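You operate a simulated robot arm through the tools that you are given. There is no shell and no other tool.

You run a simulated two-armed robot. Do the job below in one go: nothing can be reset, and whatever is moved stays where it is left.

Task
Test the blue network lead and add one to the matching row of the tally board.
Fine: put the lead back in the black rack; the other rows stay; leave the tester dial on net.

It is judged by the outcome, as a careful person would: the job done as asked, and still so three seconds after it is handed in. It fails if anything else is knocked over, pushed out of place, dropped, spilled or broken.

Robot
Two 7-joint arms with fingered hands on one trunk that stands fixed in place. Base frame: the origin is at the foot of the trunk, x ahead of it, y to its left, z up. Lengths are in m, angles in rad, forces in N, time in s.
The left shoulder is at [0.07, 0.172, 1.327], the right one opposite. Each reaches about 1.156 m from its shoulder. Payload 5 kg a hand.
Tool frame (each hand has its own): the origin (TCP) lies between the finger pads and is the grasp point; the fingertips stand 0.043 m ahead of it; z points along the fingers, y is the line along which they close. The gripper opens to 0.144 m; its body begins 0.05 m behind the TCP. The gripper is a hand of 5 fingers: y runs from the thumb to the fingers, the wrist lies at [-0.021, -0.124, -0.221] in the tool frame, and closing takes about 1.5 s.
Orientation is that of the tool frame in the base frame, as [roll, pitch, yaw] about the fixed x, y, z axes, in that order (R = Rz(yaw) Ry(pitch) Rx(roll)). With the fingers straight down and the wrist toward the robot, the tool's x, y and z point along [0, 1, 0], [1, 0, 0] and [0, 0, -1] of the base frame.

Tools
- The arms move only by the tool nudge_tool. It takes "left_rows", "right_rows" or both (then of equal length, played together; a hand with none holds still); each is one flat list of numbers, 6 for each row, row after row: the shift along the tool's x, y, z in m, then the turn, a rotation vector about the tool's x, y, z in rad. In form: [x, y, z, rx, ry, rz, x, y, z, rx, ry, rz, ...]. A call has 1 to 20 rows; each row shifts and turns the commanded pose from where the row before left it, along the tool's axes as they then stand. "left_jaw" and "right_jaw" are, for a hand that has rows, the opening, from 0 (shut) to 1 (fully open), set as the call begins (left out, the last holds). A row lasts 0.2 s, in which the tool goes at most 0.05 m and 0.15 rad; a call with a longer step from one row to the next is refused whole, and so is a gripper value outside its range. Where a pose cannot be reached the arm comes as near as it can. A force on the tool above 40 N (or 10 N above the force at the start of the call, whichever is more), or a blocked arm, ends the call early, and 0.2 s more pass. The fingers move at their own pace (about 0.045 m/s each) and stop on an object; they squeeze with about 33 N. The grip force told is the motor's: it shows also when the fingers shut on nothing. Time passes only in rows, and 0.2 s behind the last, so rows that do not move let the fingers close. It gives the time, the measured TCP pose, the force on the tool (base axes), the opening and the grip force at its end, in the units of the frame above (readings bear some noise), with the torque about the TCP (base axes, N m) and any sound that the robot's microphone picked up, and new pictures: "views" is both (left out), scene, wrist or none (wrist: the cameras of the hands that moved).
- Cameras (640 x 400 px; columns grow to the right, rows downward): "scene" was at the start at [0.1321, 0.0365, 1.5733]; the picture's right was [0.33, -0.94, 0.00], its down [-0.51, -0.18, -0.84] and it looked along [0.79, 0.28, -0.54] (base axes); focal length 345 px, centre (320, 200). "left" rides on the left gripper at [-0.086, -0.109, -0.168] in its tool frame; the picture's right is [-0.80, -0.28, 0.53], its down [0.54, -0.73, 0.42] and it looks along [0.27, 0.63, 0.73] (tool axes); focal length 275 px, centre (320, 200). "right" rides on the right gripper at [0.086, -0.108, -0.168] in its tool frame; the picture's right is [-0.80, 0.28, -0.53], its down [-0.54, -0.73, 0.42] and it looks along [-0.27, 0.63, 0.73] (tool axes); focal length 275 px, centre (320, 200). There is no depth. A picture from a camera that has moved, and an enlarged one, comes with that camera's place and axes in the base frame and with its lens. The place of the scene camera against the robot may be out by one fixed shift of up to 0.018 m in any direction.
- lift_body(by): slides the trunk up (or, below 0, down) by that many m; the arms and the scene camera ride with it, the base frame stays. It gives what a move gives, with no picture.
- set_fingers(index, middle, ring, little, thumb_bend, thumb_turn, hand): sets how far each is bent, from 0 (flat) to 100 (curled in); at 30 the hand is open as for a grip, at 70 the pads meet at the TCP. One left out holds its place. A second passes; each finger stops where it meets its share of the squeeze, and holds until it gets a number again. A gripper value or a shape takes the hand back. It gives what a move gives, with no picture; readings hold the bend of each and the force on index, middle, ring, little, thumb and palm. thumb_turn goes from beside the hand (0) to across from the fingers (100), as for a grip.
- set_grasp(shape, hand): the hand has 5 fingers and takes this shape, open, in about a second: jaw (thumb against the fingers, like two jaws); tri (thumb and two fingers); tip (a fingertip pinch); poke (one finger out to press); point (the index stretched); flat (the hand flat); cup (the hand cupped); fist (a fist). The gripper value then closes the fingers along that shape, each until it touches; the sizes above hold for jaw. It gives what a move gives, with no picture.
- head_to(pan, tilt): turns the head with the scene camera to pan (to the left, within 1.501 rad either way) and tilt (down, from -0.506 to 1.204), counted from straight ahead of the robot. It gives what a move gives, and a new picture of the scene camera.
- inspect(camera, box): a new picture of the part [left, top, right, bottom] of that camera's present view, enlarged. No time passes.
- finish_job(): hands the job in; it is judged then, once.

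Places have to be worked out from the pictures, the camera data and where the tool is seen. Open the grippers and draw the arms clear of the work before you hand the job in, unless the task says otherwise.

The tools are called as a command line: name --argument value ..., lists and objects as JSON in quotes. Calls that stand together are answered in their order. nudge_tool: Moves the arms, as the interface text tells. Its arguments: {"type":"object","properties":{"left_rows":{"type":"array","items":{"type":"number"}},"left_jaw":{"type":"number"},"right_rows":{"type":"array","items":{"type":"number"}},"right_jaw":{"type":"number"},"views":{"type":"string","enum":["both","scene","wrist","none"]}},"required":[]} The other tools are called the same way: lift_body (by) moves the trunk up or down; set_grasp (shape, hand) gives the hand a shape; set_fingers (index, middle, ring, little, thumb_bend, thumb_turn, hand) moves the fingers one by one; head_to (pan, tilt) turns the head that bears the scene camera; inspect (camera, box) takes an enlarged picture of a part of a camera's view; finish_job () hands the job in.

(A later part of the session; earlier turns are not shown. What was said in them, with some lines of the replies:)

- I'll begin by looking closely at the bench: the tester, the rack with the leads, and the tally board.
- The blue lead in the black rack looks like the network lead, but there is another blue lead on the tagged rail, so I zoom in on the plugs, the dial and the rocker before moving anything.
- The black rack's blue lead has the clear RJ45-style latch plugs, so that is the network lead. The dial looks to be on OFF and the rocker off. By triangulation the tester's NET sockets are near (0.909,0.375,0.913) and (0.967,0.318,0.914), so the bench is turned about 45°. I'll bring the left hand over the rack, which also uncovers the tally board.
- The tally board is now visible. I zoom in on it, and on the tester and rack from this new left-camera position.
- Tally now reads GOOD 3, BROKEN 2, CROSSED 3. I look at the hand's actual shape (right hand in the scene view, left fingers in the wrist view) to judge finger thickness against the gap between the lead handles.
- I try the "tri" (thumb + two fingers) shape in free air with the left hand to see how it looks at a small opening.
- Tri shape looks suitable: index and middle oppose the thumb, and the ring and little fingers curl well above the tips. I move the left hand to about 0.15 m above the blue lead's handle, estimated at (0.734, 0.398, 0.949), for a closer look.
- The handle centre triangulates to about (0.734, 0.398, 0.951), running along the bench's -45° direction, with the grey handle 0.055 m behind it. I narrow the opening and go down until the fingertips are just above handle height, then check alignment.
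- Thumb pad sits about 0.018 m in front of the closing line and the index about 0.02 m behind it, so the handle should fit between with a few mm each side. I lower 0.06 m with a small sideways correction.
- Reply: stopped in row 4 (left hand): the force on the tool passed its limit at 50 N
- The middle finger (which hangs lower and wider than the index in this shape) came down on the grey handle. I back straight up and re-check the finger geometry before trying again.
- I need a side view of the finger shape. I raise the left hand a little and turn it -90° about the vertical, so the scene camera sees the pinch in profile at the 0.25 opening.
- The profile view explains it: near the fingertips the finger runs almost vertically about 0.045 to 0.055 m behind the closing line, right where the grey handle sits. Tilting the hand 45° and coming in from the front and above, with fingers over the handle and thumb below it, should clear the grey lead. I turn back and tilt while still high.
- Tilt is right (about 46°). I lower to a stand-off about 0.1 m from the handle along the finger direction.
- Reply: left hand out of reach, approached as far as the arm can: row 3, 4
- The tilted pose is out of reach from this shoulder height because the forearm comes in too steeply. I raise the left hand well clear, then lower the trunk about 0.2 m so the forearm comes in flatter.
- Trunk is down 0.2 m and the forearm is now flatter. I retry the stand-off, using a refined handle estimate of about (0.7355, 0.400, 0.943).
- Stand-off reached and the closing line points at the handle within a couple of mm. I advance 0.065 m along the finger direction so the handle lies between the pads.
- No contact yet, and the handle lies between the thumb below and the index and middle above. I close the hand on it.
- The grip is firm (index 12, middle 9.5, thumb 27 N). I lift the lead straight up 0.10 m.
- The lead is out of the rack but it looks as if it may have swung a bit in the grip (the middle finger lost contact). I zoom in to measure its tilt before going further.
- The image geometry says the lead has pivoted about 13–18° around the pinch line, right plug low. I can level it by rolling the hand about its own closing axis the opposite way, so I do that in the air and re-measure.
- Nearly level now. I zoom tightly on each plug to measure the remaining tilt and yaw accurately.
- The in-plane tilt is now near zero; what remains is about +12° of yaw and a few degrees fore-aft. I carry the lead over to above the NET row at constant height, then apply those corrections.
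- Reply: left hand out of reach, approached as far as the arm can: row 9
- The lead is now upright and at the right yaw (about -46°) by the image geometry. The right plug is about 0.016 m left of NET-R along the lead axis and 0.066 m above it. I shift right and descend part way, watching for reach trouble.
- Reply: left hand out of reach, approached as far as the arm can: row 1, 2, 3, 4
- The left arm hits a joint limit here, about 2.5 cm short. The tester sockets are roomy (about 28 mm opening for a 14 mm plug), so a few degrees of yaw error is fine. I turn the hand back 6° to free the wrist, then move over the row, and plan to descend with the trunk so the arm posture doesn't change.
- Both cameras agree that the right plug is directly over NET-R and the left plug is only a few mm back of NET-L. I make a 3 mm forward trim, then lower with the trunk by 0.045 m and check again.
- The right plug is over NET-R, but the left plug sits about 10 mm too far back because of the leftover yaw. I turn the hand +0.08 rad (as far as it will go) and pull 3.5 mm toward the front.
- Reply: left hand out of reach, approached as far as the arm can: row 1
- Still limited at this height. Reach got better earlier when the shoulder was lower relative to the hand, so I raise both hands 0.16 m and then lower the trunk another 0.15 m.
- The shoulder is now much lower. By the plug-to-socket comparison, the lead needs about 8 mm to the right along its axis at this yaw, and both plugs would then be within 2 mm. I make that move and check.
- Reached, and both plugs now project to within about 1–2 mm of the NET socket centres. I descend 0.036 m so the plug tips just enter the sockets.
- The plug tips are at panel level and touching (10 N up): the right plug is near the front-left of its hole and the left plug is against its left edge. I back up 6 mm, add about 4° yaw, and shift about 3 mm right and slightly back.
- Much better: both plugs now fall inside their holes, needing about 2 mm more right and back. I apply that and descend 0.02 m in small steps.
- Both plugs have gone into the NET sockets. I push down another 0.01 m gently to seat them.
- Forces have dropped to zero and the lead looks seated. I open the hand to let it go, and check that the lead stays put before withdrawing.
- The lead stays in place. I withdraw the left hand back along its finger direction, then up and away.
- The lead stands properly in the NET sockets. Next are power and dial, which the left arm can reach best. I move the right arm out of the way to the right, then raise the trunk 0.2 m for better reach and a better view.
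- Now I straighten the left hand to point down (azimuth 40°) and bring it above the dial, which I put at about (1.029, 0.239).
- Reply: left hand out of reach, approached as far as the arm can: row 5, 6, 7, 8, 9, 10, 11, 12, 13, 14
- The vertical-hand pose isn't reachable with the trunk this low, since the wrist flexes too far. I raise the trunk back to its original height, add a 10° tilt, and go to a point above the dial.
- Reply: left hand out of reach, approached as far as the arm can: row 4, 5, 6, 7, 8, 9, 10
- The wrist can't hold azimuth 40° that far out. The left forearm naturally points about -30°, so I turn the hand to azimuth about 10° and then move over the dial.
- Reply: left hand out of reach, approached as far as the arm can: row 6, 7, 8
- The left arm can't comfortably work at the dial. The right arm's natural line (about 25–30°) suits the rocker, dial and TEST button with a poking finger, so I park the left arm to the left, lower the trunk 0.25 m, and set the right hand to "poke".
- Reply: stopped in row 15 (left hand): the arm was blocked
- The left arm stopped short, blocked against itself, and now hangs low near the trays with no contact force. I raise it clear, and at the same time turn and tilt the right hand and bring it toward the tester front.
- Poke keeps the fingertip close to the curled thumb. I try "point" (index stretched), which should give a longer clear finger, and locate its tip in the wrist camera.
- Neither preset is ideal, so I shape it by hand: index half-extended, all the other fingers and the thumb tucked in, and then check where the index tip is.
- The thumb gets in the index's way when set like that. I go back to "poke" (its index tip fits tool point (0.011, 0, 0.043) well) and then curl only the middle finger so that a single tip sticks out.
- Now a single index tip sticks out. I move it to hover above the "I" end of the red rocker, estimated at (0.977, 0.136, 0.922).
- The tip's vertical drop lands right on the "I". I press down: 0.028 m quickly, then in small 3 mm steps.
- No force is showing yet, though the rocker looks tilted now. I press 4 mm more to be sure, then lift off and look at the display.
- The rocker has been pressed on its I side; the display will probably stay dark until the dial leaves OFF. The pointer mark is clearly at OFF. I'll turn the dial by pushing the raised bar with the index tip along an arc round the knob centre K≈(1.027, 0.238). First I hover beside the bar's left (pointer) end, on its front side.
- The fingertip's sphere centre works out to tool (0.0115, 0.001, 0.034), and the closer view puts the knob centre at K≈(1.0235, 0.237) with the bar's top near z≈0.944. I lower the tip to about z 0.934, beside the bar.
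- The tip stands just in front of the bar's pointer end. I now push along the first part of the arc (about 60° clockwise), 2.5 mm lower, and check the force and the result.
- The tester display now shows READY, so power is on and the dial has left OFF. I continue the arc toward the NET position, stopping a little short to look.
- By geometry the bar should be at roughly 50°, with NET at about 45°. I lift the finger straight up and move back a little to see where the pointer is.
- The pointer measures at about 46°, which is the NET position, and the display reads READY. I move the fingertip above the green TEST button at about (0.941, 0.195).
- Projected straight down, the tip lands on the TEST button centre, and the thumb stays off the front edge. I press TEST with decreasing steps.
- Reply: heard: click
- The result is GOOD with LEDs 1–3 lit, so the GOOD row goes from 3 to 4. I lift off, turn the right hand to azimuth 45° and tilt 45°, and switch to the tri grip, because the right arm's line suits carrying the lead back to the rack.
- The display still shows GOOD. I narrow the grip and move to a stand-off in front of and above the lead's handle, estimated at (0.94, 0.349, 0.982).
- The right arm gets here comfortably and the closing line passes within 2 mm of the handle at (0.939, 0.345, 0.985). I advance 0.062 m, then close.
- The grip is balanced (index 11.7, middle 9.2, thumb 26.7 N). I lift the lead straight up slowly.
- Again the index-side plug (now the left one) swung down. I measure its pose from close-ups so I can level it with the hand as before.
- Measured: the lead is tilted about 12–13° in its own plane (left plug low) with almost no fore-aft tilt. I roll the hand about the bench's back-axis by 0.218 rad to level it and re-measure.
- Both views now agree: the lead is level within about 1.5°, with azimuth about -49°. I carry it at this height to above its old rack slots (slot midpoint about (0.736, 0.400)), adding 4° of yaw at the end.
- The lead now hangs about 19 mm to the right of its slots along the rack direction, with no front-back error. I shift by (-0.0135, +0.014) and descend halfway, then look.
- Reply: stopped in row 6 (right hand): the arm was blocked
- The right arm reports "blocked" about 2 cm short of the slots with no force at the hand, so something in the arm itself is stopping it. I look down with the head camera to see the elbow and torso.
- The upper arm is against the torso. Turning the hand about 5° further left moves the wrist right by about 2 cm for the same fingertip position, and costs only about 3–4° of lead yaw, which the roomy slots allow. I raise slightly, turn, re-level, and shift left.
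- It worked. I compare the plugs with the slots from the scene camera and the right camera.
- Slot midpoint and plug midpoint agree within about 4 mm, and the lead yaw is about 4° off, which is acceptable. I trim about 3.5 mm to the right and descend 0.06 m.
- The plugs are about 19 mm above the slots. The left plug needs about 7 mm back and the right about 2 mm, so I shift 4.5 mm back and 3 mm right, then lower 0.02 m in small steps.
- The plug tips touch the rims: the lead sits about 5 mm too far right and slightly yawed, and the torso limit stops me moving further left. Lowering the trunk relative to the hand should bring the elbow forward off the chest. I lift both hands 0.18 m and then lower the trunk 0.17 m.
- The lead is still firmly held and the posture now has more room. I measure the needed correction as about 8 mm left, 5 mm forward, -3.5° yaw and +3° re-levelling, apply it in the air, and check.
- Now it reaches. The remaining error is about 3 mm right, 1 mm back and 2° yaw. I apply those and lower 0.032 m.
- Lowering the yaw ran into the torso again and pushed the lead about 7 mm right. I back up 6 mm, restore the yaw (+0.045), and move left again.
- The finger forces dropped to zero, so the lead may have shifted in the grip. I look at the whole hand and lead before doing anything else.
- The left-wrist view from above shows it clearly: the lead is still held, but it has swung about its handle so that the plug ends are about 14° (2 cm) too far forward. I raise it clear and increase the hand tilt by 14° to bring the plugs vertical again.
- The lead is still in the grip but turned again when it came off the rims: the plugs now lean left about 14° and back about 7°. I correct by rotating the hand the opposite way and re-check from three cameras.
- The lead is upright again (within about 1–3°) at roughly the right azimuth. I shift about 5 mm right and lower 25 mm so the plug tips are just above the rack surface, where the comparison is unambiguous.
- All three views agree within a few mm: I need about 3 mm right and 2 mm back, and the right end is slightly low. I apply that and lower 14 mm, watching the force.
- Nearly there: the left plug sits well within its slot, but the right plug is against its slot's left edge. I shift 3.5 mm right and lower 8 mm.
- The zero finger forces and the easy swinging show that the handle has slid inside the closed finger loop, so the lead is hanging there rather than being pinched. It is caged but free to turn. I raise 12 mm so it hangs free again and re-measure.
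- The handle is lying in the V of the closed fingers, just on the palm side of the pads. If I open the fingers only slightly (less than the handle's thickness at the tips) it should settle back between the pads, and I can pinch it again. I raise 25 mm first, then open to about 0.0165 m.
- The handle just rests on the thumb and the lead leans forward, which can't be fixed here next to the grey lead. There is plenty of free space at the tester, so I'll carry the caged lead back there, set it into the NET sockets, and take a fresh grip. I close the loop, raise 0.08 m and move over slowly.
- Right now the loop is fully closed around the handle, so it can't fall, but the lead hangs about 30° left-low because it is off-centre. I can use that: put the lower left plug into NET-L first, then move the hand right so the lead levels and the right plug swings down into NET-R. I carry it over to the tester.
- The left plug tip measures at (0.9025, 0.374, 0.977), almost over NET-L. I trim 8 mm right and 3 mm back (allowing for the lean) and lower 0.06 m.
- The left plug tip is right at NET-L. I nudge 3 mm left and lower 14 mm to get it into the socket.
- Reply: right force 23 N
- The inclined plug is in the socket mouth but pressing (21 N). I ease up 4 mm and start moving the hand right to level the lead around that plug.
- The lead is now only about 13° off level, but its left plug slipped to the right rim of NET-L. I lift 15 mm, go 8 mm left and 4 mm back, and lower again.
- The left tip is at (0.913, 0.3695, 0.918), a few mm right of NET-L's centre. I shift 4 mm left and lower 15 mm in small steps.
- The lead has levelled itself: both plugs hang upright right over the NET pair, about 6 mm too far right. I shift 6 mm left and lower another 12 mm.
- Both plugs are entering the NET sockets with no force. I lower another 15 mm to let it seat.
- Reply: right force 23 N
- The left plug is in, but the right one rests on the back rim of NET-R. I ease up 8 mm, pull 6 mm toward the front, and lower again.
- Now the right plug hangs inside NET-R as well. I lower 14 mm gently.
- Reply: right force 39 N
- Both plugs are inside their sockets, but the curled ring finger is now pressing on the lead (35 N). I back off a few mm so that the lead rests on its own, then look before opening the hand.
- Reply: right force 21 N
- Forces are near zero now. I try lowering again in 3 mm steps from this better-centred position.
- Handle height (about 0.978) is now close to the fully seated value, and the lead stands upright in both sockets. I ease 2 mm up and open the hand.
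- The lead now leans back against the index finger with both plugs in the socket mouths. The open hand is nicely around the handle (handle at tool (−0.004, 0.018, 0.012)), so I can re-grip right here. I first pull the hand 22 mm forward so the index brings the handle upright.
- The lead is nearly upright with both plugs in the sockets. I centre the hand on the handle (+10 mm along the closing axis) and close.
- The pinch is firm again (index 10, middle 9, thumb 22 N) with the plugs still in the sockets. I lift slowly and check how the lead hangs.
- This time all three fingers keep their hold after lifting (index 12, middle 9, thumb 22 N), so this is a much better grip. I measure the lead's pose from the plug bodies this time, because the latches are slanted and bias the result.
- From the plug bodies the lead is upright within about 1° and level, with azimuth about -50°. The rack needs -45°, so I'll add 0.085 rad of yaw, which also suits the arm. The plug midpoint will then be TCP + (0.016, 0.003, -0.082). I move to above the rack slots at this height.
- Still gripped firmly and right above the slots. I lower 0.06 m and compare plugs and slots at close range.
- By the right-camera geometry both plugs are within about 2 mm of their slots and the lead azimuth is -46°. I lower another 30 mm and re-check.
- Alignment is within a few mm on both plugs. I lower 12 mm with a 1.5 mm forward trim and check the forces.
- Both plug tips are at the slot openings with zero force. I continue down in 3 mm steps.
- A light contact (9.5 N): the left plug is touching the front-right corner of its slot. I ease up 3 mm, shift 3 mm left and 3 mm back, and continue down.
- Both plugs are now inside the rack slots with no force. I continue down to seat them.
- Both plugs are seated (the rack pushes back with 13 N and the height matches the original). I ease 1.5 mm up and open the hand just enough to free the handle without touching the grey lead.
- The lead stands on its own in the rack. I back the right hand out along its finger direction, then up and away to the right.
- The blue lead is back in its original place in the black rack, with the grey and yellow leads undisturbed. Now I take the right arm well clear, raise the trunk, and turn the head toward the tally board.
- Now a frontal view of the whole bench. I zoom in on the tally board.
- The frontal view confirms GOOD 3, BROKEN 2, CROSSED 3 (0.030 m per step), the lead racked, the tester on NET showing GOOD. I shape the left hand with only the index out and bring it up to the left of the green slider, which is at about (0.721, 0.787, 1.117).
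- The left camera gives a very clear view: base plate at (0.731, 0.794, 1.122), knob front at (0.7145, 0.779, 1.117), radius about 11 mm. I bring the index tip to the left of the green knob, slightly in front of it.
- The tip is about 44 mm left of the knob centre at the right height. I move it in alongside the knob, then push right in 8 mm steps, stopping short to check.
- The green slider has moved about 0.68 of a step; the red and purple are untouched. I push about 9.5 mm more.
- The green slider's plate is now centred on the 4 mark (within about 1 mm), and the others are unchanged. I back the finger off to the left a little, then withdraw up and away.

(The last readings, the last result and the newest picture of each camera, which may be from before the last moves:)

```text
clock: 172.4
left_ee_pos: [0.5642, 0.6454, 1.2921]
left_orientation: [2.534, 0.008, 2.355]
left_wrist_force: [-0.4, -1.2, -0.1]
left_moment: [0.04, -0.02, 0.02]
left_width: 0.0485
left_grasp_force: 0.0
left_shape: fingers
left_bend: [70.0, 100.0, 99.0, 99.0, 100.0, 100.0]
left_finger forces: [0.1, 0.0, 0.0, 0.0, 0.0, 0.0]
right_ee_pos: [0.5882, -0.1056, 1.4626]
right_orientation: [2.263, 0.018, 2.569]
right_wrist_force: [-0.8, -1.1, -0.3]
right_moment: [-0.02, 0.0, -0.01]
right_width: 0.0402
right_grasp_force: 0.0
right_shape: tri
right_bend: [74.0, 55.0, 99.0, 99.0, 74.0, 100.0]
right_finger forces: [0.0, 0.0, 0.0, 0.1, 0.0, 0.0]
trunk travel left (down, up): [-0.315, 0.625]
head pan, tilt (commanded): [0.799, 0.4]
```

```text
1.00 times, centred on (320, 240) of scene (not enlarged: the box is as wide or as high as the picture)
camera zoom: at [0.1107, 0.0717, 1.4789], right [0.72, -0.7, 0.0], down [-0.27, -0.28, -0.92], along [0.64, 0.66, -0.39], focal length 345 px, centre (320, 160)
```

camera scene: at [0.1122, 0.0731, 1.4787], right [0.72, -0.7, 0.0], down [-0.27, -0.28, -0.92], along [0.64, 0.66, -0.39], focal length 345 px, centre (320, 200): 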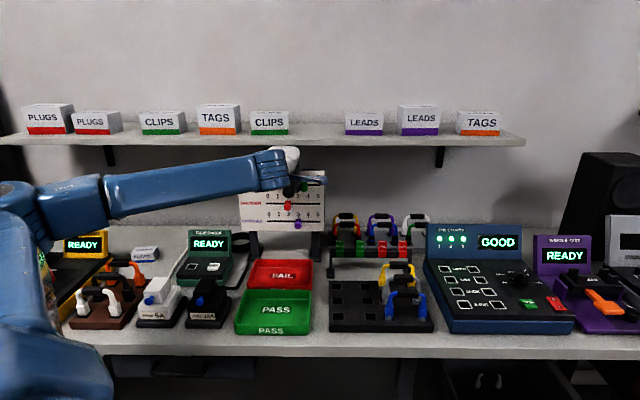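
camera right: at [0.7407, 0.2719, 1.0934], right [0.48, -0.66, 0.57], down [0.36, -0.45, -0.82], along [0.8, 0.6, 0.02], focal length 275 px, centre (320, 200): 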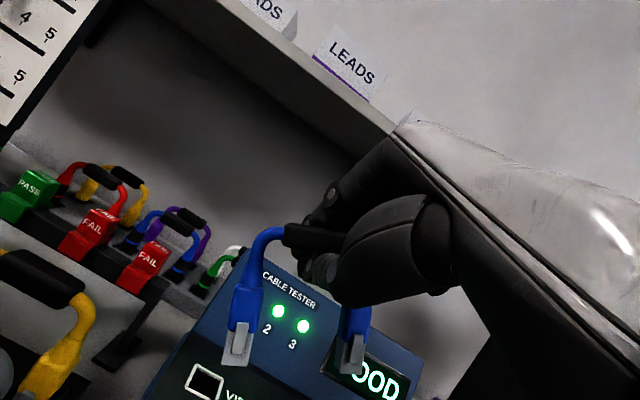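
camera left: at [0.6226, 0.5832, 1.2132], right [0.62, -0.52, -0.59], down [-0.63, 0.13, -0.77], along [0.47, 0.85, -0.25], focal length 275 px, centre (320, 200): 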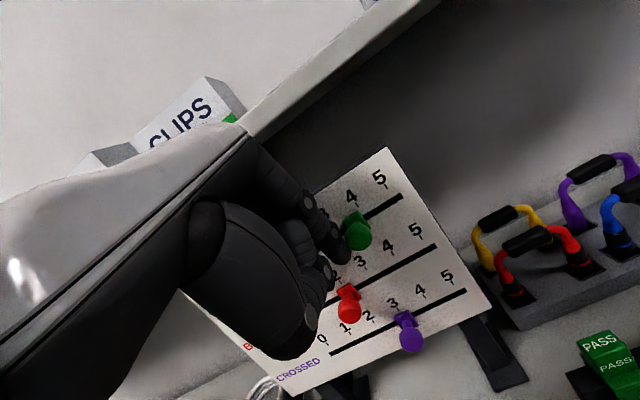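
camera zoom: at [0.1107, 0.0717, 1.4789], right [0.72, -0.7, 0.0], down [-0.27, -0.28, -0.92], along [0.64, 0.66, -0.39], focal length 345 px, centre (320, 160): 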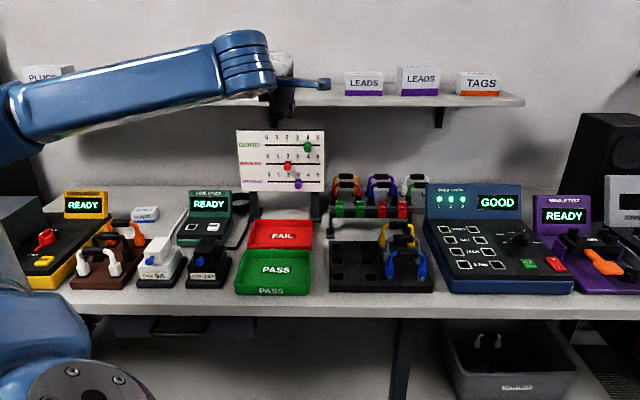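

GOOD now reads 4, BROKEN 2, CROSSED 3. I open both hands, draw the left arm further back, and do a last check of the rack and the dial.

set_grasp --hand "right" --shape "jaw"

nudge_tool --left_rows '[0, -0.01, -0.04, 0, 0, 0, 0, -0.01, -0.04, 0, 0, 0, 0, -0.01, -0.04, 0, 0, 0]' --views "none"

set_grasp --hand "left" --shape "jaw"

head_to --pan 0.6 --tilt 0.45

inspect --camera "scene" --box '[220, 170, 520, 320]'

```text
clock: 173.3
left_ee_pos: [0.5656, 0.6472, 1.2911]
left_orientation: [2.536, 0.009, 2.355]
left_wrist_force: [-0.3, -0.1, 0.5]
left_moment: [-0.04, 0.02, 0.0]
left_width: 0.0486
left_grasp_force: 0.1
left_shape: fingers
left_bend: [70.0, 100.0, 99.0, 99.0, 100.0, 100.0]
left_finger forces: [0.0, 0.1, 0.0, 0.0, 0.0, 0.0]
right_ee_pos: [0.5891, -0.1032, 1.462]
right_orientation: [2.264, 0.016, 2.571]
right_wrist_force: [0.4, -0.8, 0.5]
right_moment: [0.01, 0.02, -0.03]
right_width: 0.1438
right_grasp_force: 0.1
right_shape: jaw
right_bend: [30.0, 30.0, 30.0, 30.0, 30.0, 98.0]
right_finger forces: [0.1, 0.1, 0.0, 0.0, 0.0, 0.0]
trunk travel left (down, up): [-0.315, 0.625]
head pan, tilt (commanded): [0.799, 0.4]
```

```text
clock: 174.1
left_ee_pos: [0.4985, 0.5797, 1.3737]
left_orientation: [2.538, 0.006, 2.356]
left_wrist_force: [-0.2, -1.1, 0.2]
left_moment: [0.11, 0.01, 0.02]
left_width: 0.0485
left_grasp_force: 0.2
left_shape: fingers
left_bend: [70.0, 100.0, 99.0, 99.0, 100.0, 100.0]
left_finger forces: [0.0, 0.0, 0.1, 0.1, 0.0, 0.0]
right_ee_pos: [0.59, -0.104, 1.4617]
right_orientation: [2.264, 0.016, 2.573]
right_wrist_force: [-1.4, -0.2, 0.3]
right_moment: [0.04, 0.0, -0.03]
right_width: 0.1438
right_grasp_force: 0.0
right_shape: jaw
right_bend: [30.0, 30.0, 30.0, 30.0, 30.0, 98.0]
right_finger forces: [0.0, 0.0, 0.0, 0.1, 0.0, 0.0]
trunk travel left (down, up): [-0.315, 0.625]
head pan, tilt (commanded): [0.799, 0.4]
```

```text
clock: 175.0
left_ee_pos: [0.4979, 0.5792, 1.3751]
left_orientation: [2.536, 0.008, 2.355]
left_wrist_force: [0.7, 0.5, 1.0]
left_moment: [0.02, -0.02, -0.02]
left_width: 0.144
left_grasp_force: 0.0
left_shape: jaw
left_bend: [30.0, 30.0, 30.0, 30.0, 30.0, 98.0]
left_finger forces: [0.0, 0.0, 0.0, 0.0, 0.0, 0.0]
right_ee_pos: [0.5907, -0.1038, 1.4617]
right_orientation: [2.264, 0.017, 2.569]
right_wrist_force: [-0.4, 0.0, 1.4]
right_moment: [-0.02, 0.0, 0.05]
right_width: 0.1437
right_grasp_force: 0.1
right_shape: jaw
right_bend: [30.0, 30.0, 30.0, 30.0, 30.0, 98.0]
right_finger forces: [0.0, 0.0, 0.0, 0.1, 0.0, 0.0]
trunk travel left (down, up): [-0.315, 0.625]
head pan, tilt (commanded): [0.799, 0.4]
```

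```text
clock: 175.8
left_ee_pos: [0.4973, 0.5802, 1.3749]
left_orientation: [2.536, 0.008, 2.354]
left_wrist_force: [-0.3, 0.4, -0.3]
left_moment: [0.04, 0.03, -0.01]
left_width: 0.1439
left_grasp_force: 0.0
left_shape: jaw
left_bend: [30.0, 30.0, 30.0, 30.0, 30.0, 98.0]
left_finger forces: [0.0, 0.1, 0.0, 0.0, 0.0, 0.0]
right_ee_pos: [0.5893, -0.1031, 1.4618]
right_orientation: [2.266, 0.016, 2.57]
right_wrist_force: [-0.6, -0.8, 0.1]
right_moment: [0.03, 0.01, -0.01]
right_width: 0.1437
right_grasp_force: 0.0
right_shape: jaw
right_bend: [30.0, 30.0, 30.0, 30.0, 30.0, 98.0]
right_finger forces: [0.0, 0.0, 0.1, 0.0, 0.0, 0.0]
trunk travel left (down, up): [-0.315, 0.625]
head pan, tilt (commanded): [0.6, 0.45]
camera scene: at [0.1235, 0.0585, 1.474], right [0.57, -0.82, 0.0], down [-0.36, -0.25, -0.9], along [0.74, 0.51, -0.44], focal length 345 px, centre (320, 200)
```

scene: 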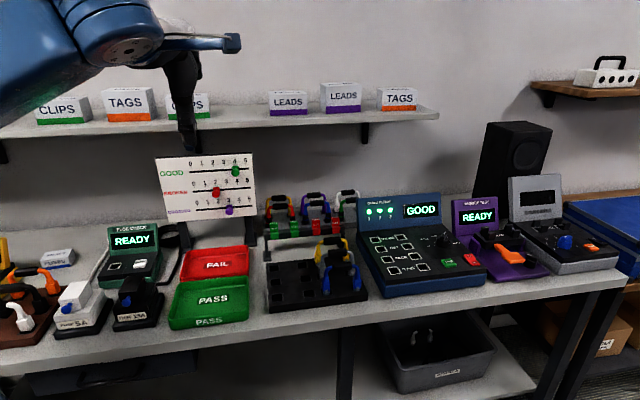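

```text
2.13 times, centred on (370, 245) of scene
camera zoom: at [0.1235, 0.0585, 1.474], right [0.57, -0.82, 0.0], down [-0.36, -0.25, -0.9], along [0.74, 0.51, -0.44], focal length 736 px, centre (213, 104)
```

zoom: 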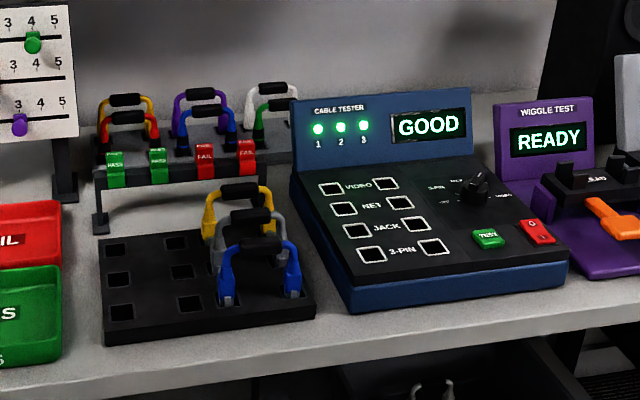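

inspect --camera "scene" --box '[260, 225, 375, 315]'

inspect --camera "scene" --box '[410, 220, 500, 280]'

```text
4.44 times, centred on (318, 270) of scene
camera zoom: at [0.1235, 0.0585, 1.474], right [0.57, -0.82, 0.0], down [-0.36, -0.25, -0.9], along [0.74, 0.51, -0.44], focal length 1534 px, centre (331, -111)
```

zoom: 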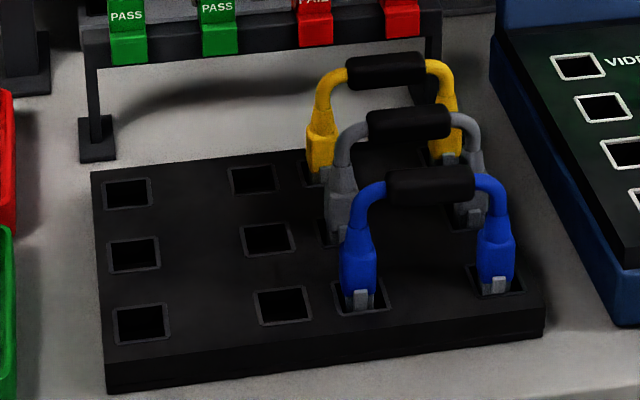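

```text
6.67 times, centred on (455, 250) of scene
camera zoom: at [0.1235, 0.0585, 1.474], right [0.57, -0.82, 0.0], down [-0.36, -0.25, -0.9], along [0.74, 0.51, -0.44], focal length 2300 px, centre (-580, -133)
```

zoom: 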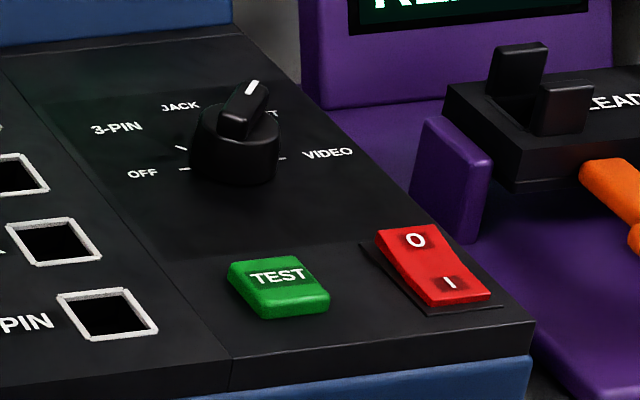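

Everything is in order. The blue network lead tested GOOD and is seated in the black rack next to the others. The dial points at NET, the GOOD row reads 4 with BROKEN 2 and CROSSED 3 unchanged, and both hands are open and clear. I hand the job in.

finish_job

```text
The job is handed in.
```

The blue network lead tested **GOOD** (LEDs 1, 2 and 3 lit), and I moved the GOOD row on the tally board from 3 to 4.

- **Lead:** it is back in its original place in the black rack, with the grey and yellow leads still in theirs.
- **Other rows:** BROKEN is still 2 and CROSSED is still 3.
- **Tester:** the dial is on net. The power was off when I started and I left it switched on, so the display still shows GOOD.

Getting the lead back took several tries. It slipped in the right hand at the rack, so I set it back into the tester's NET sockets, took a new grip and then racked it. It was never dropped. A finger pressed on the grey lead's handle early on, but the last views show that lead still seated in the rack.

Both hands are open and clear of the bench.
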